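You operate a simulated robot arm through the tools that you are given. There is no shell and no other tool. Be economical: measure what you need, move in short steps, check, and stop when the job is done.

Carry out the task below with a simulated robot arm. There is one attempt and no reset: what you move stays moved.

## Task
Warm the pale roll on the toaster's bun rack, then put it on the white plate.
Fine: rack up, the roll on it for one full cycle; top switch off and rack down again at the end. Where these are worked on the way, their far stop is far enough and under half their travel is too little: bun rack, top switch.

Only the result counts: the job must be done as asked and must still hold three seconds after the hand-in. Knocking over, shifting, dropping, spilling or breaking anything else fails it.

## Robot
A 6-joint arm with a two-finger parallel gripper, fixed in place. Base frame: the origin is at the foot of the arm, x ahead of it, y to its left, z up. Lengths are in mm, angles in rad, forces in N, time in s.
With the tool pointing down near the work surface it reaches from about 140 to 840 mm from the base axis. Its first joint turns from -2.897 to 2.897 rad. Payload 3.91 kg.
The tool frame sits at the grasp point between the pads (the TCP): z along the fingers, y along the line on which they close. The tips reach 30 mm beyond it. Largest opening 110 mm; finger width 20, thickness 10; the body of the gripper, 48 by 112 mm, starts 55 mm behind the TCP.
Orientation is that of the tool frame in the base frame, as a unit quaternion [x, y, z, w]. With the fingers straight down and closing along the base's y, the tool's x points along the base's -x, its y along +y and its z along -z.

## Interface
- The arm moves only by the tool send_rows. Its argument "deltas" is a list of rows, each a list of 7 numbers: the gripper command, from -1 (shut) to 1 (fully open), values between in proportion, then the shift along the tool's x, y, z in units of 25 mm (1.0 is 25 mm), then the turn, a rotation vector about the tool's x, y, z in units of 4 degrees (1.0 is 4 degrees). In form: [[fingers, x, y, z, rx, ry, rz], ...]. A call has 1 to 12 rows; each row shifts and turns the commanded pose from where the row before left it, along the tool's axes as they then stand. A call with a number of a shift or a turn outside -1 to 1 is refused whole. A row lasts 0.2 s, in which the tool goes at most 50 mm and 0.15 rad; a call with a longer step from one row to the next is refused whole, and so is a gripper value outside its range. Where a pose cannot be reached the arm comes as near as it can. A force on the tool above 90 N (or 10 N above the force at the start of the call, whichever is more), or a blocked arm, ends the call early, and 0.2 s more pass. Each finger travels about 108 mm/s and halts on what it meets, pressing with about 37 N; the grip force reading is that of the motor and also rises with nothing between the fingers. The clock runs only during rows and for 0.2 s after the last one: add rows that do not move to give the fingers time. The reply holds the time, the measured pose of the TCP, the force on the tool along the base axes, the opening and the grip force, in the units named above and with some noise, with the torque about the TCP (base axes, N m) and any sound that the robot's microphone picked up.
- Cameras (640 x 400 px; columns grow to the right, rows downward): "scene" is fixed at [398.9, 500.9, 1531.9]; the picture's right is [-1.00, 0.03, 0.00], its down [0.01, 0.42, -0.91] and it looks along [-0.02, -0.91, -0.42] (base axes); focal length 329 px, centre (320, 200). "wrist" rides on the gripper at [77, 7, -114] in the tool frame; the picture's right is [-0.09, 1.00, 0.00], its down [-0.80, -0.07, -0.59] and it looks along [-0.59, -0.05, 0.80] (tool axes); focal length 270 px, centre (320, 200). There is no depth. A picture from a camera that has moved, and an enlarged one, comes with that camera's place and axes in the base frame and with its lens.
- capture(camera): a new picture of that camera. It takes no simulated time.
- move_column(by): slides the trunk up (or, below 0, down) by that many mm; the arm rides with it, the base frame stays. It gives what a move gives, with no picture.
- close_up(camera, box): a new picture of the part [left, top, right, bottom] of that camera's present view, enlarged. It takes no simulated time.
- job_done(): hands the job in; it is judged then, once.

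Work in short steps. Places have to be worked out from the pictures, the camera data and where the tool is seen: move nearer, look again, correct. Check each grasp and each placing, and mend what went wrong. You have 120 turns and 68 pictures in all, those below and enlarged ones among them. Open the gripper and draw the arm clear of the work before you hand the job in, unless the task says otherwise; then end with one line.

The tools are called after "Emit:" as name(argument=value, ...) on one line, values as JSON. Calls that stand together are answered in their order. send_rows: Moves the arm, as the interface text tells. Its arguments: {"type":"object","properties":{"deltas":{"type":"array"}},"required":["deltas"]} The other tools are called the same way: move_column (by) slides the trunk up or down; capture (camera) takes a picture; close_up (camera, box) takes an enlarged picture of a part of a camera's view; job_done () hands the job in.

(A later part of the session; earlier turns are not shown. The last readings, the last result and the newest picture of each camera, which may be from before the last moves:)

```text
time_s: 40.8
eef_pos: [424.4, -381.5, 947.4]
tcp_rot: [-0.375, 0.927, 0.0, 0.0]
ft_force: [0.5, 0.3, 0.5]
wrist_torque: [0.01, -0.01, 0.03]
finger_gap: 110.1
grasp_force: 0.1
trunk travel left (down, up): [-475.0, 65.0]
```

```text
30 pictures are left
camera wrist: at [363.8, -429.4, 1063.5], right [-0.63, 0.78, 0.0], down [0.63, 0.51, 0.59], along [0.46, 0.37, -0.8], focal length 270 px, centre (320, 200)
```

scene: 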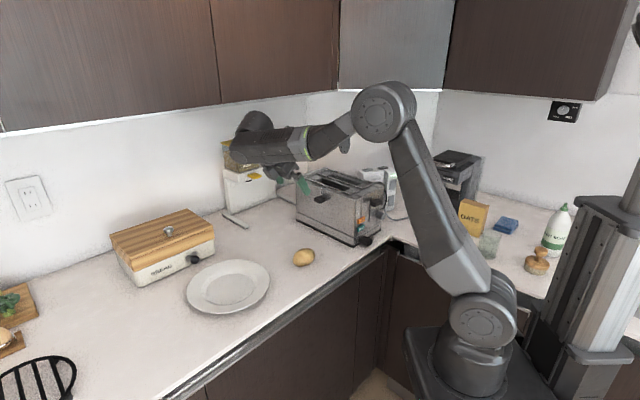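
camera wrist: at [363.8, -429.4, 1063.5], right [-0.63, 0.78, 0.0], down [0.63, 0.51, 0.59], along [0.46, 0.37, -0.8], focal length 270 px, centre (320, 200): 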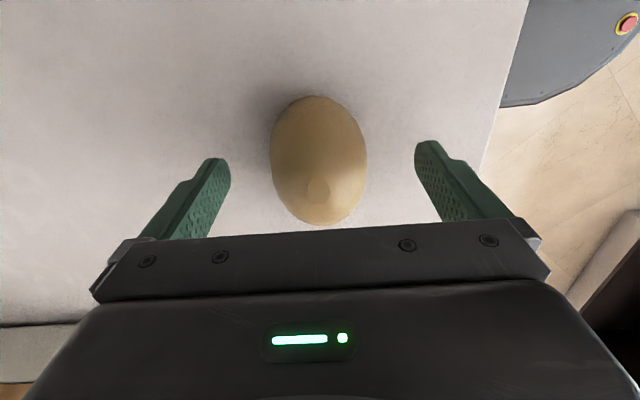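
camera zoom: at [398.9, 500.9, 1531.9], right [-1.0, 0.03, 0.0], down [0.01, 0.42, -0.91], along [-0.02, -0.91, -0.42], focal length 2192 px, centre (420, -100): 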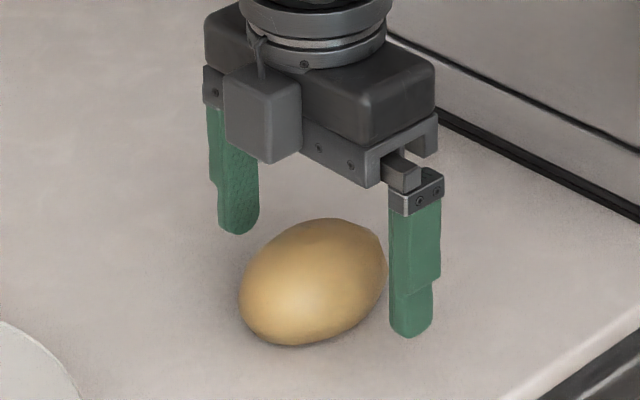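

Roll well centred; lower another 14 mm and close.

Emit:
send_rows(deltas=[[1, 0, 0, 0.3, 0, 0, 0], [1, 0, 0, 0.26, 0, 0, 0]])

Emit:
send_rows(deltas=[[-0.5, 0, 0, 0, 0, 0, 0], [-1, 0, 0, 0, 0, 0, 0], [-1, 0, 0, 0, 0, 0, 0], [-1, 0, 0, 0, 0, 0, 0]])

Emit:
close_up(camera="scene", box=[265, 215, 345, 275])

```text
time_s: 41.4
eef_pos: [424.3, -383.4, 934.5]
tcp_rot: [-0.375, 0.927, 0.0, 0.001]
ft_force: [-0.4, -0.7, -0.4]
wrist_torque: [-0.01, -0.03, 0.02]
finger_gap: 110.4
grasp_force: 0.0
trunk travel left (down, up): [-475.0, 65.0]
```

```text
time_s: 42.4
eef_pos: [422.9, -382.8, 934.6]
tcp_rot: [-0.374, 0.927, 0.0, 0.001]
ft_force: [-0.3, -0.3, 0.2]
wrist_torque: [0.01, -0.03, 0.0]
finger_gap: 55.5
grasp_force: 37.2
trunk travel left (down, up): [-475.0, 65.0]
```

```text
6.67 times, centred on (305, 245) of scene
camera zoom: at [398.9, 500.9, 1531.9], right [-1.0, 0.03, 0.0], down [0.01, 0.42, -0.91], along [-0.02, -0.91, -0.42], focal length 2192 px, centre (420, -100)
```

zoom: 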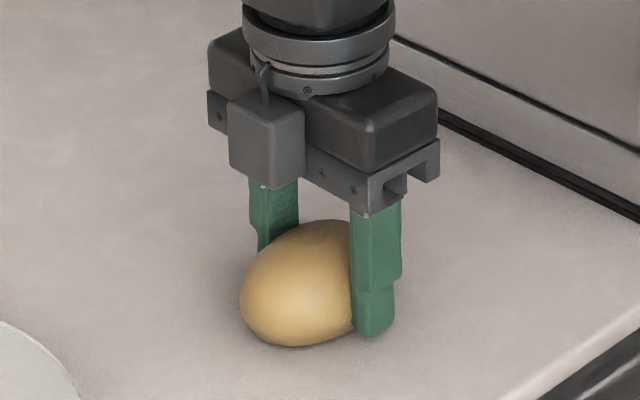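

Roll gripped at 55.5 mm. I lift it straight up to clear the raised rack.

Emit:
send_rows(deltas=[[-1, 0, 0, -0.4, 0, 0, 0], [-1, 0, 0, -1, 0, 0, 0], [-1, 0, 0, -1, 0, 0, 0], [-1, 0, 0, -1, 0, 0, 0], [-1, 0, 0, -1, 0, 0, 0], [-1, 0, 0, -1, 0, 0, 0], [-1, 0, 0, -1, 0, 0, 0], [-1, 0, 0, -1, 0, 0, 0], [-1, 0, 0, -1, 0, 0, 0], [-1, 0, 0, -1, 0, 0, 0], [-1, 0, 0, -1, 0, 0, 0], [-1, 0, 0, -1, 0, 0, 0]])

Emit:
send_rows(deltas=[[-1, 0.9, -0.31, 0, 0, 0, 0], [-1, 0.9, -0.31, 0, 0, 0, 0], [-1, 0.9, -0.31, 0, 0, 0, 0], [-1, 0.9, -0.31, 0, 0, 0, 0], [-1, 0.9, -0.31, 0, 0, 0, 0], [-1, 0.9, -0.31, 0, 0, 0, 0], [-1, 0.9, -0.31, 0, 0, 0, 0], [-1, 0.9, -0.31, 0, 0, 0, 0], [-1, 0.9, -0.31, 0, 0, 0, 0], [-1, 0.9, -0.31, 0, 0, 0, 0], [-1, 0.9, -0.31, 0, 0, 0, 0]])

Emit:
capture(camera="wrist")

Emit:
capture(camera="scene")

```text
time_s: 45.0
eef_pos: [419.9, -383.2, 1216.9]
tcp_rot: [-0.375, 0.927, 0.0, 0.0]
ft_force: [0.8, -0.8, 0.0]
wrist_torque: [0.0, -0.03, -0.02]
finger_gap: 55.4
grasp_force: 37.3
trunk travel left (down, up): [-475.0, 65.0]
```

```text
time_s: 47.4
eef_pos: [306.2, -616.7, 1217.4]
tcp_rot: [-0.375, 0.927, 0.001, 0.0]
ft_force: [-0.1, -0.5, -0.6]
wrist_torque: [-0.03, -0.02, 0.01]
finger_gap: 55.2
grasp_force: 37.3
trunk travel left (down, up): [-475.0, 65.0]
```

```text
28 pictures are left
camera wrist: at [246.1, -665.3, 1333.4], right [-0.63, 0.78, 0.0], down [0.63, 0.51, 0.59], along [0.46, 0.38, -0.8], focal length 270 px, centre (320, 200)
```

wrist: 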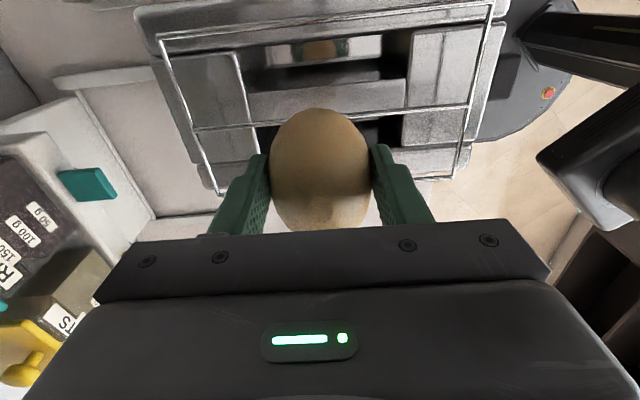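

```text
27 pictures are left
```

scene: 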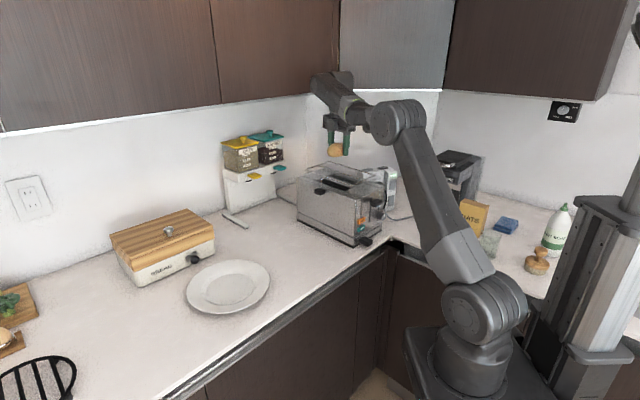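

The rack has three long wires (back, middle, front, ~64 mm apart), so I'll cradle the roll across the middle and front wires, its long axis bridging them. I shift to that bay centre, about (323,-590), and lower part way.

Emit:
send_rows(deltas=[[-1, -0.61, 0.13, 0, 0, 0, 0], [-1, -0.61, 0.13, 0, 0, 0, 0], [-1, 0, 0, 0.8, 0, 0, 0], [-1, 0, 0, 0.8, 0, 0, 0]])

Emit:
capture(camera="wrist")

Emit:
close_up(camera="scene", box=[290, 135, 400, 205])

```text
time_s: 48.4
eef_pos: [322.5, -592.5, 1178.1]
tcp_rot: [-0.374, 0.927, 0.0, 0.0]
ft_force: [0.2, -0.5, -1.3]
wrist_torque: [0.01, -0.01, -0.02]
finger_gap: 55.4
grasp_force: 37.1
trunk travel left (down, up): [-475.0, 65.0]
```

```text
26 pictures are left
camera wrist: at [261.3, -639.7, 1293.5], right [-0.63, 0.78, 0.0], down [0.62, 0.51, 0.59], along [0.46, 0.37, -0.8], focal length 270 px, centre (320, 200)
```

wrist: 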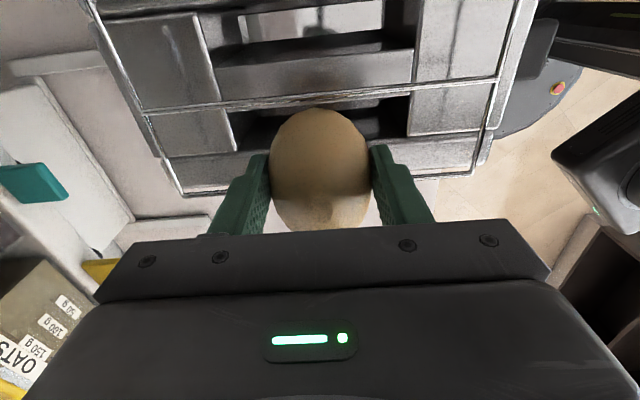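

```text
5.71 times, centred on (345, 170) of scene
camera zoom: at [398.9, 500.9, 1531.9], right [-1.0, 0.03, 0.0], down [0.01, 0.42, -0.91], along [-0.02, -0.91, -0.42], focal length 1879 px, centre (177, 371)
```

zoom: 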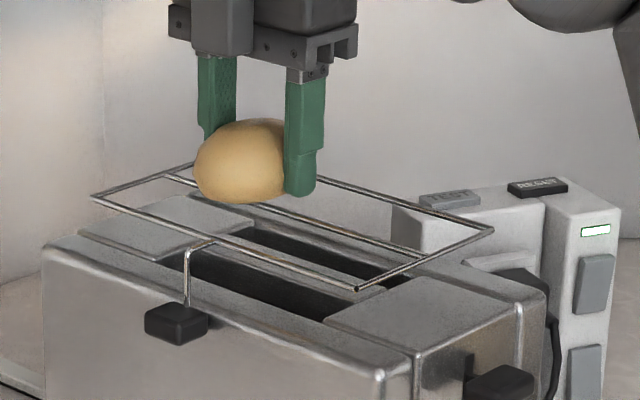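

The roll is over the bay between the middle and front wires. I lower in small steps watching the force.

Emit:
send_rows(deltas=[[-1, -0.1, 0, 0.25, 0, 0, 0], [-1, 0, 0, 0.25, 0, 0, 0], [-1, 0, 0, 0.2, 0, 0, 0]])

Emit:
send_rows(deltas=[[-1, 0, 0, 0.2, 0, 0, 0]])

Emit:
close_up(camera="scene", box=[290, 135, 400, 205])

```text
time_s: 49.2
eef_pos: [324.4, -589.2, 1160.6]
tcp_rot: [-0.374, 0.927, 0.0, 0.0]
ft_force: [0.1, 0.7, -1.0]
wrist_torque: [0.02, 0.02, 0.0]
finger_gap: 55.5
grasp_force: 36.7
trunk travel left (down, up): [-475.0, 65.0]
```

```text
time_s: 49.6
eef_pos: [322.8, -590.1, 1156.5]
tcp_rot: [-0.375, 0.927, 0.0, 0.0]
ft_force: [-0.4, 0.4, -0.1]
wrist_torque: [-0.02, 0.01, 0.02]
finger_gap: 55.4
grasp_force: 36.7
trunk travel left (down, up): [-475.0, 65.0]
```

```text
5.71 times, centred on (345, 170) of scene
camera zoom: at [398.9, 500.9, 1531.9], right [-1.0, 0.03, 0.0], down [0.01, 0.42, -0.91], along [-0.02, -0.91, -0.42], focal length 1879 px, centre (177, 371)
```

zoom: 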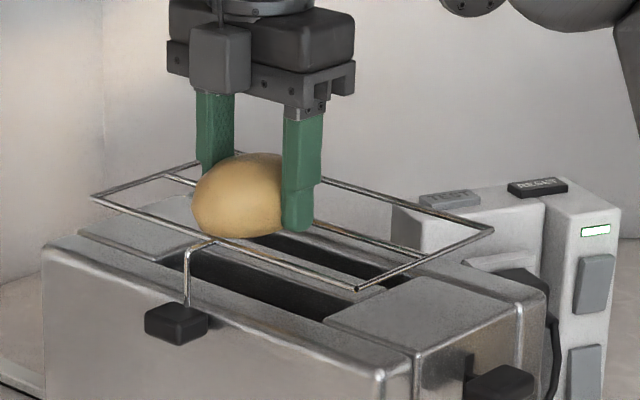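

Close to touching; continue with 4 mm steps.

Emit:
send_rows(deltas=[[-1, 0, 0, 0.16, 0, 0, 0]])

Emit:
send_rows(deltas=[[-1, 0, 0, 0.16, 0, 0, 0]])

Emit:
send_rows(deltas=[[-1, 0, 0, 0.12, 0, 0, 0]])

Emit:
close_up(camera="scene", box=[290, 135, 400, 205])

```text
time_s: 50.0
eef_pos: [322.0, -589.5, 1153.8]
tcp_rot: [-0.374, 0.927, 0.0, 0.0]
ft_force: [-1.0, 0.9, 0.6]
wrist_torque: [0.05, 0.0, 0.01]
finger_gap: 55.4
grasp_force: 37.4
trunk travel left (down, up): [-475.0, 65.0]
```

```text
time_s: 50.4
eef_pos: [323.7, -588.6, 1147.9]
tcp_rot: [-0.374, 0.928, 0.0, 0.0]
ft_force: [-0.3, 0.0, -1.1]
wrist_torque: [-0.04, 0.01, -0.04]
finger_gap: 55.6
grasp_force: 36.7
trunk travel left (down, up): [-475.0, 65.0]
```

```text
time_s: 50.8
eef_pos: [322.5, -589.1, 1144.4]
tcp_rot: [-0.374, 0.927, 0.0, 0.0]
ft_force: [0.3, -1.3, -0.6]
wrist_torque: [0.03, 0.0, -0.02]
finger_gap: 55.5
grasp_force: 36.9
trunk travel left (down, up): [-475.0, 65.0]
```

```text
5.71 times, centred on (345, 170) of scene
camera zoom: at [398.9, 500.9, 1531.9], right [-1.0, 0.03, 0.0], down [0.01, 0.42, -0.91], along [-0.02, -0.91, -0.42], focal length 1879 px, centre (177, 371)
```

zoom: 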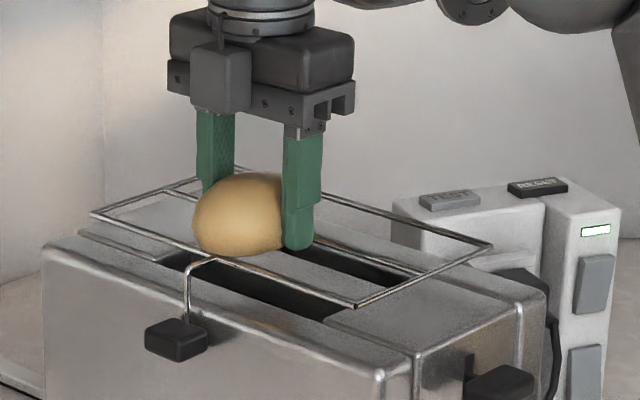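

The roll has been pushing the rack down about 11 mm (it slides with light friction). The roll is seated, so I release gently here and check that it sits, then raise the rack again with the tab.

Emit:
send_rows(deltas=[[0.1, 0, 0, 0, 0, 0, 0], [0.2, 0, 0, 0, 0, 0, 0], [0.4, 0, 0, 0, 0, 0, 0]])

Emit:
close_up(camera="scene", box=[290, 135, 400, 205])

```text
time_s: 51.6
eef_pos: [322.6, -589.6, 1144.9]
tcp_rot: [-0.375, 0.927, -0.001, 0.0]
ft_force: [0.2, 0.3, -0.6]
wrist_torque: [-0.04, 0.01, -0.04]
finger_gap: 77.0
grasp_force: 0.0
trunk travel left (down, up): [-475.0, 65.0]
```

```text
5.71 times, centred on (345, 170) of scene
camera zoom: at [398.9, 500.9, 1531.9], right [-1.0, 0.03, 0.0], down [0.01, 0.42, -0.91], along [-0.02, -0.91, -0.42], focal length 1879 px, centre (177, 371)
```

zoom: 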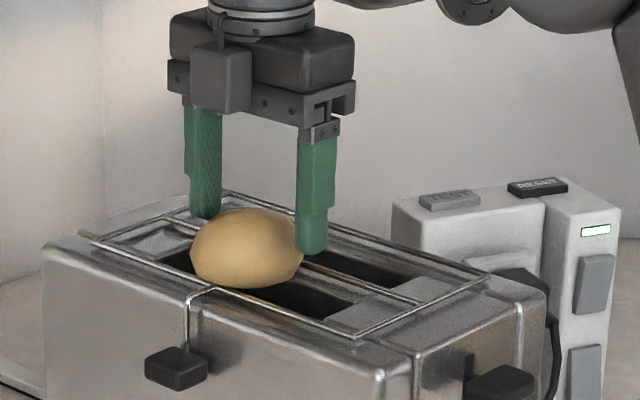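

The roll is cradled fine, but its weight slid the rack down entirely; likely the jolt earlier knocked it out of its top position. I retreat and go back to the tab to raise it with the roll on, stopping before lifting the toaster.

Emit:
send_rows(deltas=[[0.6, 0, 0, -0.4, 0, 0, 0], [0.6, 0, 0, -1, 0, 0, 0], [0.6, 0, 0, -1, 0, 0, 0], [0.6, 0, 0, -1, 0, 0, 0], [1, -0.9, 0, 0, 0, 0, 0], [1, -0.9, 0, 0, 0, 0, 0], [1, -0.9, 0, 0, 0, 0, 0], [1, -0.9, 0, 0, 0, 0, 0], [1, -0.9, 0, 0, 0, 0, 0], [1, -0.9, 0, 0, 0, 0, 0], [1, -0.9, 0, 0, 0, 0, 0], [1, -0.9, 0, 0, 0, 0, 0]])

Emit:
send_rows(deltas=[[1, 0, 0, 0, 0, 1, 0], [1, 0, 0, 0, 0, 1, 0], [1, 0, 0, 0, 0, 1, 0], [1, 0, 0, 0, 0, 1, 0], [1, 0, 0, 0, 0, 1, 0], [1, 0, 0, 0, 0, 1, 0], [1, 0, 0, 0, 0, 1, 0], [1, 0, 0, 0, 0, 1, 0], [1, 0, 0, 0, 0, 1, 0], [1, 0, 0, 0, 0, 1, 0], [1, 0, 0, 0, 0, 1, 0]])

Emit:
close_up(camera="scene", box=[280, 150, 400, 270])

```text
time_s: 54.2
eef_pos: [452.2, -463.9, 1232.7]
tcp_rot: [-0.375, 0.927, 0.0, 0.0]
ft_force: [-0.6, -0.2, -0.7]
wrist_torque: [0.0, 0.0, 0.03]
finger_gap: 110.0
grasp_force: 0.1
trunk travel left (down, up): [-475.0, 65.0]
```

```text
time_s: 56.6
eef_pos: [454.3, -462.3, 1230.7]
tcp_rot: [-0.347, 0.86, -0.14, -0.348]
ft_force: [-0.7, -0.3, 0.2]
wrist_torque: [-0.02, -0.03, 0.0]
finger_gap: 110.0
grasp_force: 0.1
trunk travel left (down, up): [-475.0, 65.0]
```

```text
3.33 times, centred on (340, 210) of scene
camera zoom: at [398.9, 500.9, 1531.9], right [-1.0, 0.03, 0.0], down [0.01, 0.42, -0.91], along [-0.02, -0.91, -0.42], focal length 1096 px, centre (253, 167)
```

zoom: 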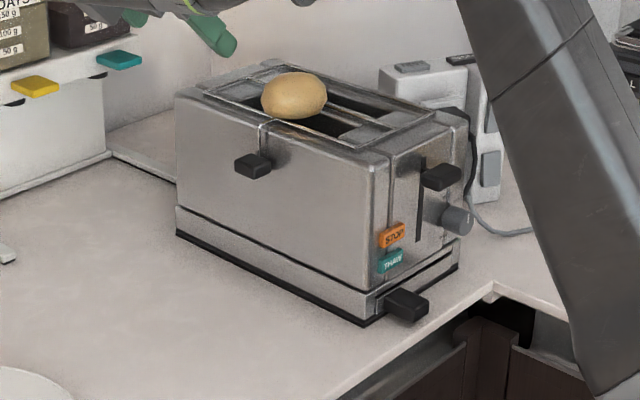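

Toaster is in place and the roll sits stably. I go down to the tab and straddle it again.

Emit:
send_rows(deltas=[[1, -0.68, -0.05, 0.7, 0, 0, 0], [1, -0.68, -0.05, 0.7, 0, 0, 0], [1, -0.68, -0.04, 0.7, 0, 0, 0], [1, 0, 0, 0.9, 0, 0, 0], [1, 0, 0, 0.9, 0, 0, 0], [1, 0, 0, 0.9, 0, 0, 0], [1, 0, 0, 0.9, 0, 0, 0], [1, 0, 0, 0.9, 0, 0, 0], [1, 0, 0, 0.6, 0, 0, 0], [1, 0, 0, 0.6, 0, 0, 0]])

Emit:
capture(camera="wrist")

```text
time_s: 58.8
eef_pos: [384.5, -534.7, 1055.5]
tcp_rot: [-0.348, 0.859, -0.141, -0.347]
ft_force: [0.8, -0.2, -0.2]
wrist_torque: [-0.05, -0.01, 0.0]
finger_gap: 110.1
grasp_force: 0.1
trunk travel left (down, up): [-475.0, 65.0]
```

```text
20 pictures are left
camera wrist: at [395.7, -512.4, 1191.8], right [-0.65, 0.76, -0.06], down [0.76, 0.64, -0.13], along [-0.06, -0.13, -0.99], focal length 270 px, centre (320, 200)
```

wrist: 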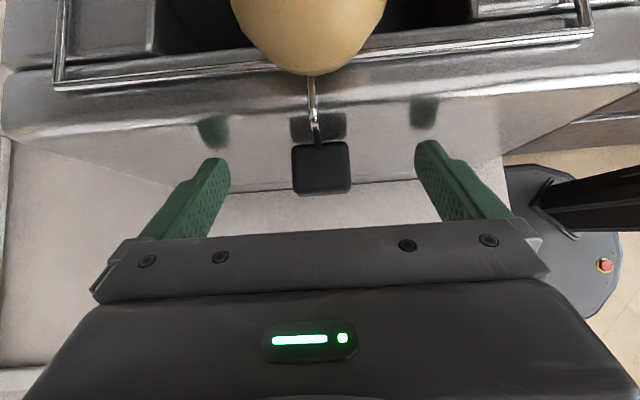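

Aligned as before. Grip and raise 25 mm, then 5 mm steps reading the vertical force.

Emit:
send_rows(deltas=[[-1, 0, 0, 0, 0, 0, 0], [-1, 0, 0, 0, 0, 0, 0], [-1, 0, 0, 0, 0, 0, 0], [-1, 0, 0, 0, 0, 0, 0], [-1, 0.14, 0, -0.144, 0, 0, 0], [-1, 0.14, 0, -0.144, 0, 0, 0], [-1, 0.14, 0, -0.144, 0, 0, 0], [-1, 0.14, 0, -0.144, 0, 0, 0], [-1, 0.14, 0, -0.144, 0, 0, 0]])

Emit:
send_rows(deltas=[[-1, 0.14, 0, -0.144, 0, 0, 0]])

Emit:
send_rows(deltas=[[-1, 0.1, 0, -0.1, 0, 0, 0]])

```text
time_s: 60.8
eef_pos: [383.3, -535.5, 1081.4]
tcp_rot: [-0.347, 0.86, -0.14, -0.347]
ft_force: [-3.1, 1.4, 0.0]
wrist_torque: [0.03, -0.02, -0.04]
finger_gap: 31.7
grasp_force: 36.7
trunk travel left (down, up): [-475.0, 65.0]
```

```text
time_s: 61.2
eef_pos: [383.7, -534.8, 1086.8]
tcp_rot: [-0.348, 0.86, -0.141, -0.347]
ft_force: [-4.1, 4.1, 0.5]
wrist_torque: [0.58, -0.38, 0.25]
finger_gap: 31.7
grasp_force: 37.2
trunk travel left (down, up): [-475.0, 65.0]
```

```text
time_s: 61.6
eef_pos: [384.7, -535.4, 1087.2]
tcp_rot: [-0.348, 0.86, -0.139, -0.347]
ft_force: [-2.5, 4.5, 1.5]
wrist_torque: [0.52, -0.5, -0.53]
finger_gap: 31.3
grasp_force: 37.7
trunk travel left (down, up): [-475.0, 65.0]
```

Motion stalls around +32 mm with torque rising: that's the upper stop (same height it rested at before). Check the view before releasing.

Emit:
close_up(camera="scene", box=[280, 150, 400, 270])

```text
3.33 times, centred on (340, 210) of scene
camera zoom: at [398.9, 500.9, 1531.9], right [-1.0, 0.03, 0.0], down [0.01, 0.42, -0.91], along [-0.02, -0.91, -0.42], focal length 1096 px, centre (253, 167)
```

zoom: 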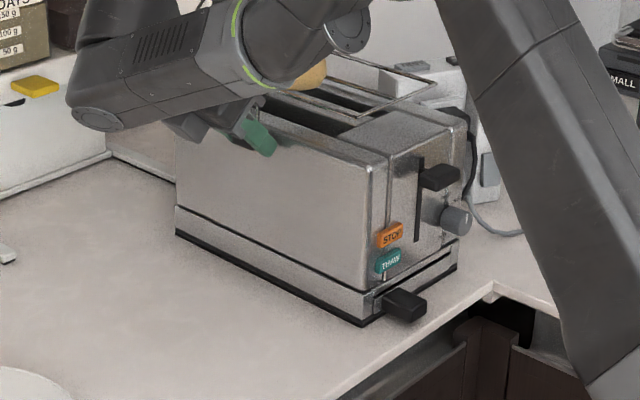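

Toaster still in place. I nudge 2 mm more to be sure of the stop.

Emit:
send_rows(deltas=[[-1, 0.06, 0, -0.06, 0, 0, 0], [-1, 0, 0, 0, 0, 0, 0]])

Emit:
send_rows(deltas=[[-1, 0.06, 0, -0.06, 0, 0, 0], [-1, 0, 0, 0, 0, 0, 0]])

```text
time_s: 62.2
eef_pos: [385.8, -536.2, 1089.9]
tcp_rot: [-0.347, 0.86, -0.139, -0.347]
ft_force: [-1.7, 0.1, 0.5]
wrist_torque: [0.83, -0.82, -0.12]
finger_gap: 31.9
grasp_force: 37.2
trunk travel left (down, up): [-475.0, 65.0]
```

```text
time_s: 62.8
eef_pos: [385.2, -535.3, 1092.1]
tcp_rot: [-0.348, 0.86, -0.14, -0.347]
ft_force: [-0.8, -1.2, -0.3]
wrist_torque: [0.68, -0.78, -0.14]
finger_gap: 31.5
grasp_force: 37.0
trunk travel left (down, up): [-475.0, 65.0]
```

At the stop. I relieve 2 mm, open slowly, back off and look at whether it holds with the roll.

Emit:
send_rows(deltas=[[-1, -0.06, 0, 0.06, 0, 0, 0], [-0.35, 0, 0, 0, 0, 0, 0], [-0.2, 0, 0, 0, 0, 0, 0], [0, 0, 0, 0, 0, 0, 0]])

Emit:
capture(camera="wrist")

```text
time_s: 63.8
eef_pos: [385.6, -534.5, 1091.8]
tcp_rot: [-0.348, 0.859, -0.141, -0.348]
ft_force: [4.9, 5.3, 2.3]
wrist_torque: [0.12, 0.03, -0.21]
finger_gap: 54.7
grasp_force: 0.0
trunk travel left (down, up): [-475.0, 65.0]
```

```text
18 pictures are left
camera wrist: at [396.9, -511.5, 1228.1], right [-0.65, 0.76, -0.06], down [0.76, 0.64, -0.13], along [-0.06, -0.13, -0.99], focal length 270 px, centre (320, 200)
```

wrist: 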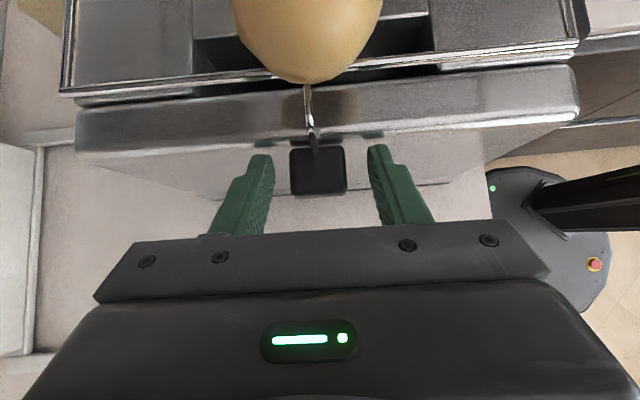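

The rack holds up with the roll on it. Tips lightly touch the wall, so I retreat straight outward.

Emit:
send_rows(deltas=[[0, -0.3, 0, -0.29, 0, 0, 0], [0.3, -0.7, 0, -0.7, 0, 0, 0], [0.3, -0.7, 0, -0.7, 0, 0, 0], [0, 0, 0, -0.8, 0, 0, 0], [0, 0, 0, -0.8, 0, 0, 0], [0, 0, 0, -0.8, 0, 0, 0]])

Emit:
close_up(camera="scene", box=[280, 150, 400, 270])

```text
time_s: 65.2
eef_pos: [455.4, -462.7, 1134.1]
tcp_rot: [-0.348, 0.86, -0.141, -0.347]
ft_force: [0.4, 0.4, 1.1]
wrist_torque: [-0.01, 0.0, -0.02]
finger_gap: 55.1
grasp_force: 0.1
trunk travel left (down, up): [-475.0, 65.0]
```

```text
3.33 times, centred on (340, 210) of scene
camera zoom: at [398.9, 500.9, 1531.9], right [-1.0, 0.03, 0.0], down [0.01, 0.42, -0.91], along [-0.02, -0.91, -0.42], focal length 1096 px, centre (253, 167)
```

zoom: 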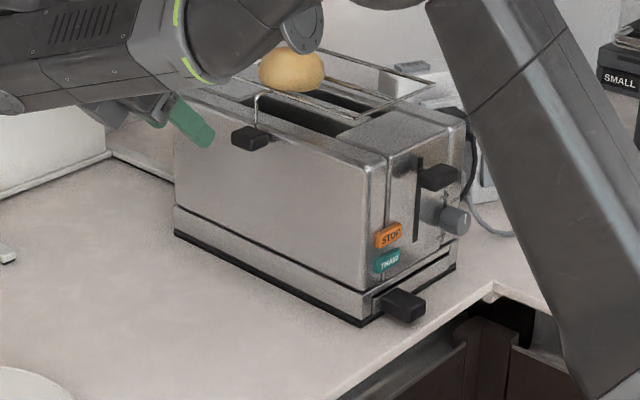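

Rack up with the roll on it; toaster within a few mm of its place. Now to the start lever at about (189,-494,1050): untilt while rising, then travel over and tilt the other way.

Emit:
send_rows(deltas=[[-1, 0, 0, -0.3, 0, -1, 0], [-1, 0, 0, -0.3, 0, -1, 0], [-1, 0, 0, -0.3, 0, -1, 0], [-1, 0, 0, -0.3, 0, -1, 0], [-1, 0, 0, -0.3, 0, -1, 0], [-1, 0, 0, -0.3, 0, -1, 0], [-1, 0, 0, -0.3, 0, -1, 0], [-1, 0, 0, -0.3, 0, -1, 0], [-1, 0, 0, -0.3, 0, -1, 0], [-1, 0, 0, -0.3, 0, -1, 0], [-1, 0, 0, -0.3, 0, -1, 0]])

Emit:
send_rows(deltas=[[-1, 0.69, 0.72, 0, 0, 0, 0], [-1, 0.69, 0.72, 0, 0, 0, 0], [-1, 0.69, 0.72, 0, 0, 0, 0], [-1, 0.69, 0.72, 0, 0, 0, 0], [-1, 0.69, 0.72, 0, 0, 0, 0], [-1, 0.69, 0.72, 0, 0, 0, 0], [-1, 0.69, 0.72, 0, 0, 0, 0], [-1, 0.69, 0.72, 0, 0, 0, 0], [-1, 0.69, 0.72, 0, 0, 0, 0], [-1, 0.69, 0.72, 0, 0, 0, 0], [-1, 0.69, 0.72, 0, 0, 0, 0], [-1, 0.69, 0.72, 0, 0, 0, 0]])

Emit:
send_rows(deltas=[[-1, 0, 0, 0, 1, 0, 0], [-1, 0, 0, 0, 1, 0, 0], [-1, 0, 0, 0, 1, 0, 0], [-1, 0, 0, 0, 1, 0, 0], [-1, 0, 0, 0, 1, 0, 0], [-1, 0, 0, 0, 1, 0, 0], [-1, 0, 0, 0, 1, 0, 0], [-1, 0, 0, 0, 1, 0, 0], [-1, 0, 0, 0, 1, 0, 0], [-1, 0, 0, 0, 1, 0, 0], [-1, 0, 0, 0, 1, 0, 0]])

Emit:
capture(camera="wrist")

```text
time_s: 67.6
eef_pos: [480.5, -442.2, 1209.9]
tcp_rot: [-0.375, 0.927, 0.001, 0.001]
ft_force: [1.1, -0.2, -0.2]
wrist_torque: [0.01, -0.04, 0.03]
finger_gap: 0.2
grasp_force: 37.4
trunk travel left (down, up): [-475.0, 65.0]
```

```text
time_s: 70.2
eef_pos: [183.2, -429.7, 1207.3]
tcp_rot: [-0.375, 0.927, 0.0, 0.0]
ft_force: [-0.4, 0.0, 0.2]
wrist_torque: [-0.01, 0.0, 0.02]
finger_gap: 0.2
grasp_force: 37.2
trunk travel left (down, up): [-475.0, 65.0]
```

```text
time_s: 72.6
eef_pos: [180.9, -430.2, 1209.2]
tcp_rot: [-0.348, 0.859, -0.348, 0.141]
ft_force: [-0.3, 0.1, -0.6]
wrist_torque: [-0.04, 0.0, -0.01]
finger_gap: 0.0
grasp_force: 37.1
trunk travel left (down, up): [-475.0, 65.0]
```

```text
16 pictures are left
camera wrist: at [67.2, -421.9, 1287.6], right [-0.43, 0.58, -0.69], down [0.32, 0.82, 0.48], along [0.84, -0.02, -0.54], focal length 270 px, centre (320, 200)
```

wrist: 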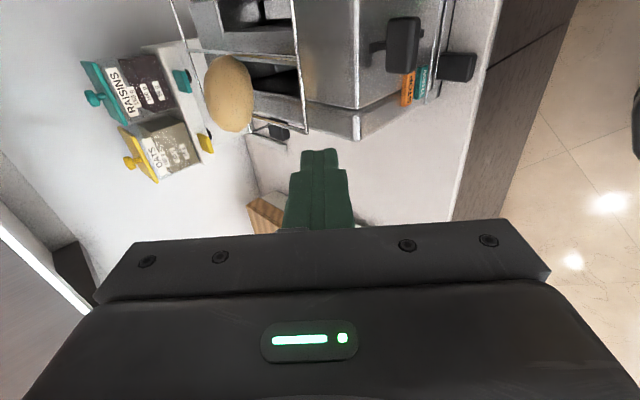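

Lever confirmed at (188,-494,1050). Move above it.

Emit:
send_rows(deltas=[[-1, 0.39, 0.42, 0.97, 0, 0, 0], [-1, 0.39, 0.42, 0.97, 0, 0, 0], [-1, 0.39, 0.42, 0.97, 0, 0, 0], [-1, 0.39, 0.42, 0.97, 0, 0, 0]])

Emit:
capture(camera="wrist")

Emit:
close_up(camera="scene", box=[330, 170, 410, 230])

```text
time_s: 73.6
eef_pos: [181.2, -485.4, 1109.3]
tcp_rot: [-0.348, 0.86, -0.346, 0.14]
ft_force: [0.9, 0.1, -0.2]
wrist_torque: [0.01, -0.01, 0.01]
finger_gap: 0.0
grasp_force: 37.2
trunk travel left (down, up): [-475.0, 65.0]
```

```text
15 pictures are left
camera wrist: at [66.4, -476.8, 1188.1], right [-0.43, 0.58, -0.69], down [0.32, 0.82, 0.48], along [0.84, -0.02, -0.54], focal length 270 px, centre (320, 200)
```

wrist: 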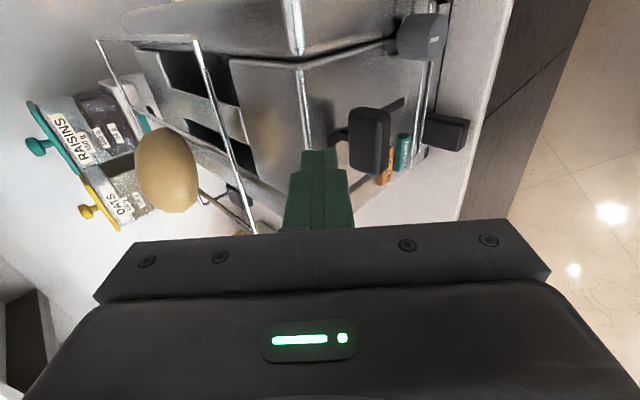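

```text
6.67 times, centred on (370, 200) of scene
camera zoom: at [398.9, 500.9, 1531.9], right [-1.0, 0.03, 0.0], down [0.01, 0.42, -0.91], along [-0.02, -0.91, -0.42], focal length 2192 px, centre (-13, 200)
```

zoom: 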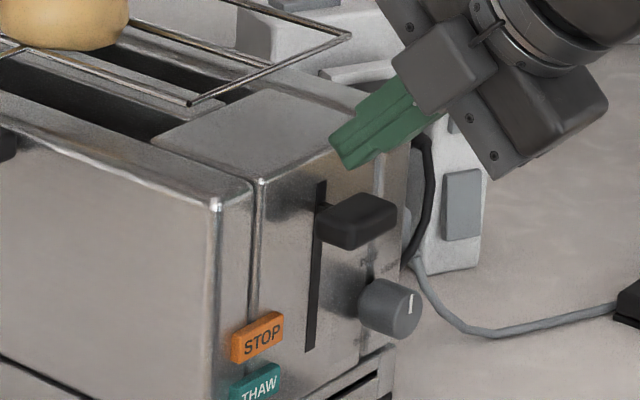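

Tip is right above the lever's middle. Press down in steps.

Emit:
send_rows(deltas=[[-1, 0, 0.22, 0.23, 0, 0, 0], [-1, 0, 0.22, 0.23, 0, 0, 0], [-1, 0, 0.22, 0.23, 0, 0, 0], [-1, 0, 0.22, 0.23, 0, 0, 0], [-1, 0, 0.22, 0.23, 0, 0, 0]])

Emit:
send_rows(deltas=[[-1, 0, 0.22, 0.23, 0, 0, 0], [-1, 0, 0.22, 0.23, 0, 0, 0], [-1, 0, 0.22, 0.23, 0, 0, 0]])

```text
time_s: 74.8
eef_pos: [181.8, -483.2, 1070.0]
tcp_rot: [-0.347, 0.86, -0.348, 0.14]
ft_force: [0.8, -0.9, 2.0]
wrist_torque: [-0.05, -0.07, -0.02]
finger_gap: 0.0
grasp_force: 36.9
trunk travel left (down, up): [-475.0, 65.0]
```

```text
time_s: 75.6
eef_pos: [180.4, -483.4, 1045.5]
tcp_rot: [-0.347, 0.859, -0.348, 0.141]
ft_force: [-0.7, -2.4, 2.4]
wrist_torque: [-0.11, 0.02, -0.04]
finger_gap: 0.1
grasp_force: 36.5
trunk travel left (down, up): [-475.0, 65.0]
```

Light spring force, lever is following. Continue down until the stop.

Emit:
send_rows(deltas=[[-1, 0, 0.2, 0.2, 0, 0, 0], [-1, 0, 0.2, 0.2, 0, 0, 0]])

Emit:
send_rows(deltas=[[-1, 0, 0.14, 0.14, 0, 0, 0]])

Emit:
send_rows(deltas=[[-1, 0, 0.14, 0.14, 0, 0, 0]])

```text
time_s: 76.2
eef_pos: [180.5, -483.8, 1031.6]
tcp_rot: [-0.348, 0.86, -0.347, 0.14]
ft_force: [-0.1, 1.0, 2.2]
wrist_torque: [-0.01, -0.03, -0.02]
finger_gap: 0.0
grasp_force: 37.2
trunk travel left (down, up): [-475.0, 65.0]
```

```text
time_s: 76.6
eef_pos: [180.9, -484.5, 1025.8]
tcp_rot: [-0.348, 0.859, -0.348, 0.14]
ft_force: [-0.1, 1.9, 3.5]
wrist_torque: [0.01, -0.07, 0.02]
finger_gap: 0.0
grasp_force: 37.3
trunk travel left (down, up): [-475.0, 65.0]
```

```text
time_s: 77.0
eef_pos: [180.8, -482.8, 1020.8]
tcp_rot: [-0.347, 0.859, -0.348, 0.14]
ft_force: [0.7, -0.7, 0.0]
wrist_torque: [0.04, 0.02, -0.02]
finger_gap: 0.0
grasp_force: 37.1
trunk travel left (down, up): [-475.0, 65.0]
```

Force dropped to zero at 1021; check whether the lever latched.

Emit:
close_up(camera="scene", box=[330, 170, 410, 230])

```text
6.67 times, centred on (370, 200) of scene
camera zoom: at [398.9, 500.9, 1531.9], right [-1.0, 0.03, 0.0], down [0.01, 0.42, -0.91], along [-0.02, -0.91, -0.42], focal length 2192 px, centre (-13, 200)
```

zoom: 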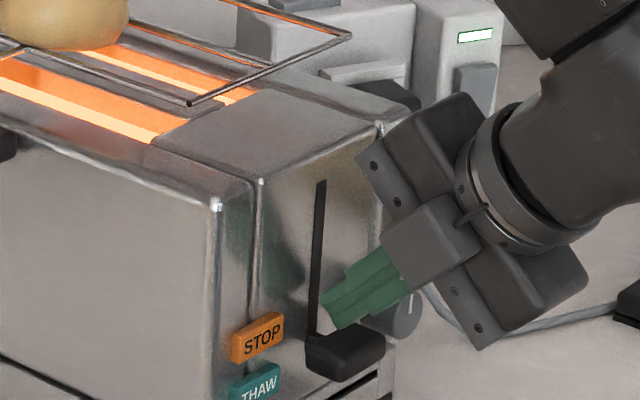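

Latched and elements glowing. I retreat out-up and untilt while the cycle runs.

Emit:
send_rows(deltas=[[-1, 0, -0.1, -0.8, 0, 0, 0], [-1, 0, -0.4, -0.8, 0, 0, 0], [-1, 0, -0.4, -0.8, 0, 0, 0], [-1, 0, -0.4, -0.8, 0, 0, 0], [-1, 0, -0.4, -0.8, 0, 0, 0], [-1, 0, -0.4, -0.8, 0, 0, 0], [-1, 0, -0.4, -0.8, 0, 0, 0], [-1, 0, -0.4, -0.8, 0, 0, 0]])

Emit:
send_rows(deltas=[[1, 0, 0, 0, -1, 0, 0], [1, 0, 0, 0, -1, 0, 0], [1, 0, 0, 0, -1, 0, 0], [1, 0, 0, 0, -1, 0, 0], [1, 0, 0, 0, -1, 0, 0], [1, 0, 0, 0, -1, 0, 0], [1, 0, 0, 0, -1, 0, 0], [1, 0, 0, 0, -1, 0, 0], [1, 0, 0, 0, -1, 0, 0], [1, 0, 0, 0, -1, 0, 0], [1, 0, 0, 0, -1, 0, 0]])

Emit:
send_rows(deltas=[[1, 0, 0, 0, 0, 0, 0], [1, 0, 0, 0, 0, 0, 0], [1, 0, 0, 0, 0, 0, 0], [1, 0, 0, 0, 0, 0, 0], [1, 0, 0, 0, 0, 0, 0], [1, 0, 0, 0, 0, 0, 0], [1, 0, 0, 0, 0, 0, 0], [1, 0, 0, 0, 0, 0, 0], [1, 0, 0, 0, 0, 0, 0], [1, 0, 0, 0, 0, 0, 0], [1, 0, 0, 0, 0, 0, 0], [1, 0, 0, 0, 0, 0, 0]])

Emit:
send_rows(deltas=[[1, 0, 0, 0, 0, 0, 0], [1, 0, 0, 0, 0, 0, 0], [1, 0, 0, 0, 0, 0, 0], [1, 0, 0, 0, 0, 0, 0], [1, 0, 0, 0, 0, 0, 0], [1, 0, 0, 0, 0, 0, 0], [1, 0, 0, 0, 0, 0, 0], [1, 0, 0, 0, 0, 0, 0], [1, 0, 0, 0, 0, 0, 0], [1, 0, 0, 0, 0, 0, 0], [1, 0, 0, 0, 0, 0, 0], [1, 0, 0, 0, 0, 0, 0]])

```text
time_s: 78.8
eef_pos: [137.2, -440.0, 1188.8]
tcp_rot: [-0.347, 0.86, -0.347, 0.141]
ft_force: [-0.7, 0.3, 0.1]
wrist_torque: [0.03, 0.01, -0.02]
finger_gap: 0.1
grasp_force: 37.6
trunk travel left (down, up): [-475.0, 65.0]
```

```text
time_s: 81.2
eef_pos: [139.4, -440.8, 1187.2]
tcp_rot: [-0.374, 0.927, 0.001, 0.0]
ft_force: [-0.1, -0.2, 0.1]
wrist_torque: [-0.03, 0.0, 0.02]
finger_gap: 109.9
grasp_force: 0.1
trunk travel left (down, up): [-475.0, 65.0]
```

```text
time_s: 83.8
eef_pos: [138.7, -441.1, 1186.4]
tcp_rot: [-0.374, 0.927, 0.0, -0.001]
ft_force: [-0.1, -0.1, 0.1]
wrist_torque: [-0.02, -0.01, 0.02]
finger_gap: 110.0
grasp_force: 0.0
trunk travel left (down, up): [-475.0, 65.0]
```

```text
time_s: 86.4
eef_pos: [139.2, -441.0, 1186.7]
tcp_rot: [-0.376, 0.927, 0.0, 0.0]
ft_force: [0.7, -0.5, -0.2]
wrist_torque: [0.0, 0.01, 0.01]
finger_gap: 110.0
grasp_force: 0.2
trunk travel left (down, up): [-475.0, 65.0]
```

No sound yet; keep waiting for the cycle's end.

Emit:
send_rows(deltas=[[1, 0, 0, 0, 0, 0, 0], [1, 0, 0, 0, 0, 0, 0], [1, 0, 0, 0, 0, 0, 0], [1, 0, 0, 0, 0, 0, 0], [1, 0, 0, 0, 0, 0, 0], [1, 0, 0, 0, 0, 0, 0], [1, 0, 0, 0, 0, 0, 0], [1, 0, 0, 0, 0, 0, 0], [1, 0, 0, 0, 0, 0, 0], [1, 0, 0, 0, 0, 0, 0], [1, 0, 0, 0, 0, 0, 0], [1, 0, 0, 0, 0, 0, 0]])

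Emit:
send_rows(deltas=[[1, 0, 0, 0, 0, 0, 0], [1, 0, 0, 0, 0, 0, 0], [1, 0, 0, 0, 0, 0, 0], [1, 0, 0, 0, 0, 0, 0], [1, 0, 0, 0, 0, 0, 0], [1, 0, 0, 0, 0, 0, 0], [1, 0, 0, 0, 0, 0, 0], [1, 0, 0, 0, 0, 0, 0], [1, 0, 0, 0, 0, 0, 0], [1, 0, 0, 0, 0, 0, 0], [1, 0, 0, 0, 0, 0, 0], [1, 0, 0, 0, 0, 0, 0]])

Emit:
send_rows(deltas=[[1, 0, 0, 0, 0, 0, 0], [1, 0, 0, 0, 0, 0, 0], [1, 0, 0, 0, 0, 0, 0], [1, 0, 0, 0, 0, 0, 0], [1, 0, 0, 0, 0, 0, 0], [1, 0, 0, 0, 0, 0, 0], [1, 0, 0, 0, 0, 0, 0], [1, 0, 0, 0, 0, 0, 0], [1, 0, 0, 0, 0, 0, 0], [1, 0, 0, 0, 0, 0, 0], [1, 0, 0, 0, 0, 0, 0], [1, 0, 0, 0, 0, 0, 0]])

Emit:
close_up(camera="scene", box=[290, 135, 400, 230])

```text
time_s: 89.0
eef_pos: [138.7, -441.4, 1187.4]
tcp_rot: [-0.374, 0.927, -0.001, 0.001]
ft_force: [0.1, 0.3, -0.2]
wrist_torque: [-0.02, 0.01, -0.02]
finger_gap: 110.1
grasp_force: 0.0
trunk travel left (down, up): [-475.0, 65.0]
```

```text
time_s: 91.6
eef_pos: [139.4, -442.0, 1185.7]
tcp_rot: [-0.374, 0.927, 0.0, 0.0]
ft_force: [0.3, -0.8, 0.5]
wrist_torque: [0.04, -0.02, -0.06]
finger_gap: 110.0
grasp_force: 0.1
trunk travel left (down, up): [-475.0, 65.0]
```

```text
time_s: 94.2
eef_pos: [138.7, -441.6, 1186.7]
tcp_rot: [-0.375, 0.927, 0.0, 0.0]
ft_force: [-0.1, 0.0, 0.3]
wrist_torque: [-0.01, 0.0, 0.01]
finger_gap: 109.8
grasp_force: 0.0
trunk travel left (down, up): [-475.0, 65.0]
```

```text
4.21 times, centred on (345, 182) of scene
camera zoom: at [398.9, 500.9, 1531.9], right [-1.0, 0.03, 0.0], down [0.01, 0.42, -0.91], along [-0.02, -0.91, -0.42], focal length 1384 px, centre (215, 274)
```

zoom: 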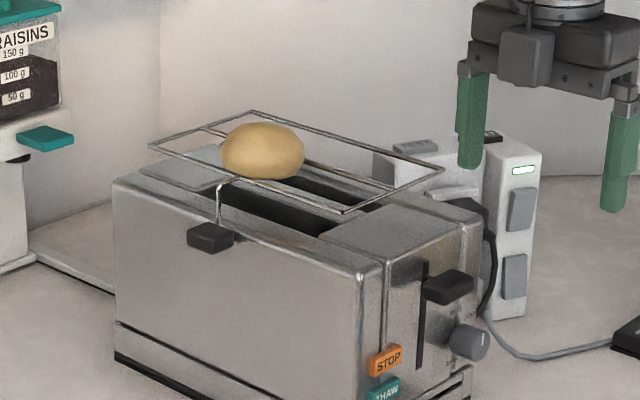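

The lever has popped back up and the glow is gone, so the cycle ran out. I check the roll's colour against its earlier look.

Emit:
close_up(camera="scene", box=[280, 150, 400, 270])

```text
3.33 times, centred on (340, 210) of scene
camera zoom: at [398.9, 500.9, 1531.9], right [-1.0, 0.03, 0.0], down [0.01, 0.42, -0.91], along [-0.02, -0.91, -0.42], focal length 1096 px, centre (253, 167)
```

zoom: 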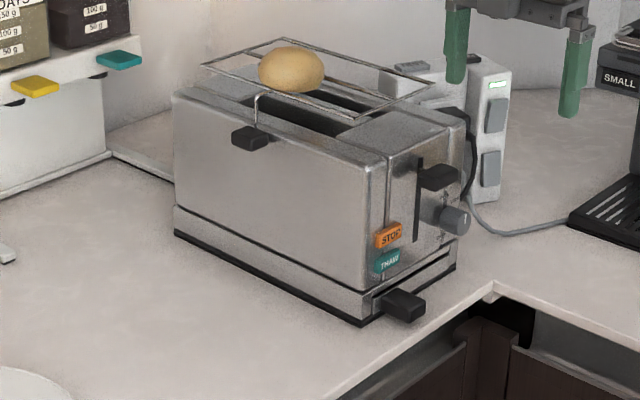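

The lever latched under power and released by itself, so one cycle is done. I move back over the roll to pick it up.

Emit:
send_rows(deltas=[[1, 0, 0, -0.9, 0, 0, 0], [1, 0, 0, -0.9, 0, 0, 0], [1, -0.115, -0.94, 0, 0, 0, 0], [1, -0.115, -0.94, 0, 0, 0, 0], [1, -0.115, -0.94, 0, 0, 0, 0], [1, -0.115, -0.94, 0, 0, 0, 0], [1, -0.115, -0.94, 0, 0, 0, 0], [1, -0.115, -0.94, 0, 0, 0, 0], [1, -0.115, -0.94, 0, 0, 0, 0], [1, -0.115, -0.94, 0, 0, 0, 0], [1, -0.115, -0.94, 0, 0, 0, 0], [1, -0.115, -0.94, 0, 0, 0, 0]])

Emit:
capture(camera="wrist")

```text
time_s: 96.8
eef_pos: [326.3, -591.5, 1232.0]
tcp_rot: [-0.375, 0.927, 0.0, 0.0]
ft_force: [0.8, 0.0, 0.5]
wrist_torque: [-0.01, -0.01, 0.04]
finger_gap: 109.8
grasp_force: 0.1
trunk travel left (down, up): [-475.0, 65.0]
```

```text
10 pictures are left
camera wrist: at [264.7, -638.9, 1346.8], right [-0.63, 0.78, 0.0], down [0.63, 0.51, 0.59], along [0.46, 0.37, -0.8], focal length 270 px, centre (320, 200)
```

wrist: 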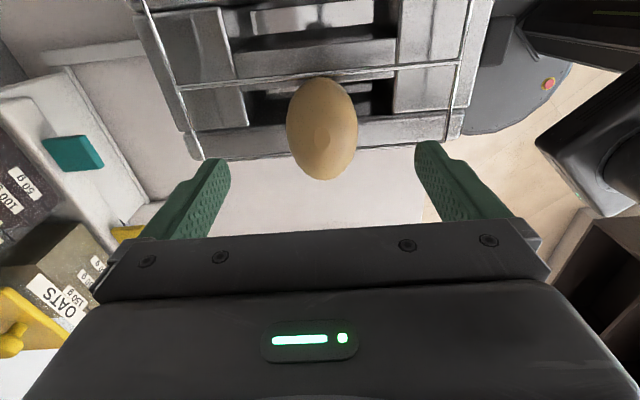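

Roll at about (328,-586). I correct by a few mm, descend 78 mm, and grip.

Emit:
send_rows(deltas=[[1, -0.2, 0.09, 0.4, 0, 0, 0], [1, 0, 0, 0.8, 0, 0, 0], [1, 0, 0, 0.8, 0, 0, 0], [1, 0, 0, 0.6, 0, 0, 0], [1, 0, 0, 0.5, 0, 0, 0]])

Emit:
send_rows(deltas=[[0.3, 0, 0, 0, 0, 0, 0], [-0.5, 0, 0, 0, 0, 0, 0], [-1, 0, 0, 0, 0, 0, 0], [-1, 0, 0, 0, 0, 0, 0]])

Emit:
close_up(camera="scene", box=[290, 135, 400, 205])

```text
time_s: 98.0
eef_pos: [326.1, -586.3, 1154.0]
tcp_rot: [-0.375, 0.927, 0.0, 0.0]
ft_force: [0.2, -0.5, 1.2]
wrist_torque: [0.01, -0.02, 0.02]
finger_gap: 109.9
grasp_force: 0.2
trunk travel left (down, up): [-475.0, 65.0]
```

```text
time_s: 99.0
eef_pos: [327.3, -584.8, 1154.0]
tcp_rot: [-0.375, 0.927, 0.0, 0.0]
ft_force: [-0.6, 0.4, 0.8]
wrist_torque: [0.03, 0.01, -0.04]
finger_gap: 55.5
grasp_force: 37.3
trunk travel left (down, up): [-475.0, 65.0]
```

```text
5.71 times, centred on (345, 170) of scene
camera zoom: at [398.9, 500.9, 1531.9], right [-1.0, 0.03, 0.0], down [0.01, 0.42, -0.91], along [-0.02, -0.91, -0.42], focal length 1879 px, centre (177, 371)
```

zoom: 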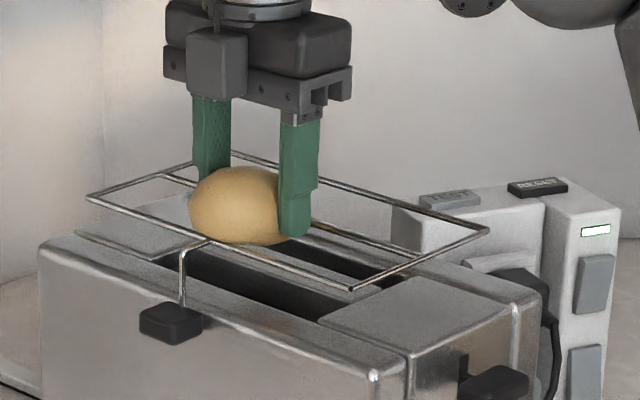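

Roll gripped. Lift clear and carry toward the plate at about (646,-270).

Emit:
send_rows(deltas=[[-1, 0, 0, -0.4, 0, 0, 0], [-1, 0, 0, -0.9, 0, 0, 0], [-1, 0, 0, -0.9, 0, 0, 0], [-1, 0, 0, -0.9, 0, 0, 0], [-1, -0.9, 0, 0, 0, 0, 0], [-1, -1, 0, 0, 0, 0, 0], [-1, -1, 0, 0, 0, 0, 0], [-1, -1, 0, 0, 0, 0, 0], [-1, -1, 0, 0, 0, 0, 0], [-1, -1, 0, 0, 0, 0, 0], [-1, -1, 0, 0, 0, 0, 0], [-1, -1, 0, 0, 0, 0, 0]])

Emit:
send_rows(deltas=[[-1, -1, 0.02, 0.7, 0, 0, 0], [-1, -1, 0.02, 0.7, 0, 0, 0], [-1, -1, 0.02, 0.7, 0, 0, 0], [-1, -1, 0.02, 0.7, 0, 0, 0], [-1, -1, 0.02, 0.7, 0, 0, 0], [-1, -1, 0.02, 0.7, 0, 0, 0], [-1, -1, 0.02, 0.7, 0, 0, 0], [-1, -1, 0.02, 0.7, 0, 0, 0], [-1, -1, 0.02, 0.7, 0, 0, 0], [-1, -1, 0.02, 0.7, 0, 0, 0]])

Emit:
capture(camera="scene")

```text
time_s: 101.6
eef_pos: [470.3, -447.0, 1233.7]
tcp_rot: [-0.374, 0.927, 0.0, 0.0]
ft_force: [0.6, -0.6, 0.1]
wrist_torque: [-0.02, -0.05, 0.0]
finger_gap: 55.5
grasp_force: 37.0
trunk travel left (down, up): [-475.0, 65.0]
```

```text
time_s: 103.8
eef_pos: [646.3, -269.4, 1054.9]
tcp_rot: [-0.375, 0.927, 0.0, 0.0]
ft_force: [0.1, 0.0, -0.1]
wrist_torque: [0.02, 0.02, -0.02]
finger_gap: 55.2
grasp_force: 37.2
trunk travel left (down, up): [-475.0, 65.0]
```

```text
8 pictures are left
```

scene: 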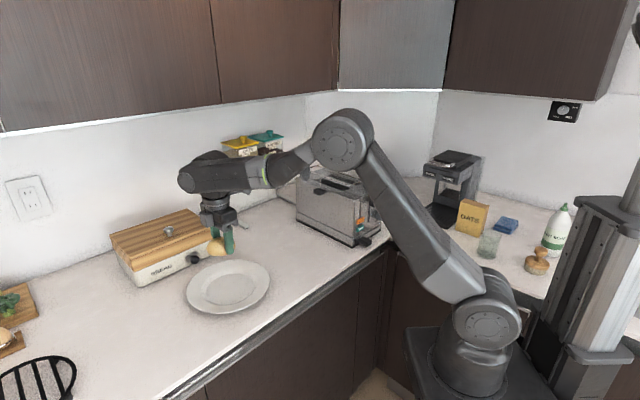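

The roll is above the plate. Lower 100 mm, then in 4 mm steps.

Emit:
send_rows(deltas=[[-1, 0, 0, 1, 0, 0, 0], [-1, 0, 0, 1, 0, 0, 0], [-1, 0, 0, 1, 0, 0, 0], [-1, 0, 0, 0.9, 0, 0, 0]])

Emit:
send_rows(deltas=[[-1, 0, 0, 0.2, 0, 0, 0]])

Emit:
send_rows(deltas=[[-1, 0, 0, 0.16, 0, 0, 0]])

Emit:
close_up(camera="scene", box=[180, 230, 280, 320])

```text
time_s: 104.8
eef_pos: [644.9, -270.2, 959.7]
tcp_rot: [-0.375, 0.927, 0.0, -0.001]
ft_force: [0.7, 0.1, -1.5]
wrist_torque: [0.02, 0.03, 0.05]
finger_gap: 55.6
grasp_force: 37.8
trunk travel left (down, up): [-475.0, 65.0]
```

```text
time_s: 105.2
eef_pos: [644.8, -270.2, 954.6]
tcp_rot: [-0.375, 0.927, -0.001, -0.001]
ft_force: [-0.3, -0.3, -0.1]
wrist_torque: [0.01, -0.01, 0.04]
finger_gap: 55.3
grasp_force: 36.9
trunk travel left (down, up): [-475.0, 65.0]
```

```text
time_s: 105.6
eef_pos: [644.8, -271.3, 950.6]
tcp_rot: [-0.374, 0.927, 0.0, 0.0]
ft_force: [0.2, 0.0, -0.9]
wrist_torque: [0.0, 0.03, -0.02]
finger_gap: 55.4
grasp_force: 37.1
trunk travel left (down, up): [-475.0, 65.0]
```

```text
4.44 times, centred on (230, 275) of scene
camera zoom: at [398.9, 500.9, 1531.9], right [-1.0, 0.03, 0.0], down [0.01, 0.42, -0.91], along [-0.02, -0.91, -0.42], focal length 1461 px, centre (720, -133)
```

zoom: 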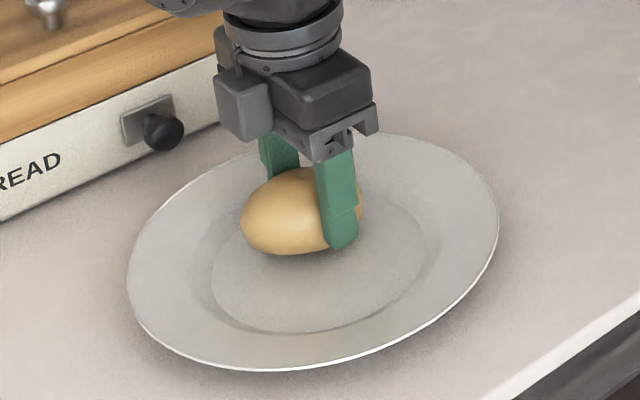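

It's within the plate but a bit to the back; shift ~20 mm toward the centre and continue lowering.

Emit:
send_rows(deltas=[[-1, -0.33, 0.8, 0, 0, 0, 0], [-1, 0, 0, 0.12, 0, 0, 0]])

Emit:
send_rows(deltas=[[-1, 0, 0, 0.12, 0, 0, 0]])

Emit:
send_rows(deltas=[[-1, 0, 0, 0.12, 0, 0, 0]])

Emit:
send_rows(deltas=[[-1, 0, 0, 0.1, 0, 0, 0]])

```text
time_s: 106.2
eef_pos: [637.7, -248.3, 950.6]
tcp_rot: [-0.376, 0.927, -0.002, 0.002]
ft_force: [-0.8, 1.9, 13.4]
wrist_torque: [-0.12, 0.11, -0.03]
finger_gap: 55.2
grasp_force: 36.8
trunk travel left (down, up): [-475.0, 65.0]
```

```text
time_s: 106.6
eef_pos: [637.3, -249.5, 949.0]
tcp_rot: [-0.375, 0.927, -0.003, 0.003]
ft_force: [4.6, 2.1, 30.1]
wrist_torque: [-0.31, 0.09, 0.06]
finger_gap: 55.2
grasp_force: 37.2
trunk travel left (down, up): [-475.0, 65.0]
```

```text
time_s: 107.0
eef_pos: [635.9, -248.4, 945.6]
tcp_rot: [-0.376, 0.927, -0.002, 0.001]
ft_force: [6.4, 4.9, 31.2]
wrist_torque: [-0.15, 0.07, 0.03]
finger_gap: 55.4
grasp_force: 36.5
trunk travel left (down, up): [-475.0, 65.0]
```

```text
time_s: 107.4
eef_pos: [635.7, -249.5, 942.7]
tcp_rot: [-0.374, 0.927, -0.002, 0.0]
ft_force: [8.4, 3.7, 30.5]
wrist_torque: [-0.12, 0.01, 0.01]
finger_gap: 55.4
grasp_force: 36.6
trunk travel left (down, up): [-475.0, 65.0]
```

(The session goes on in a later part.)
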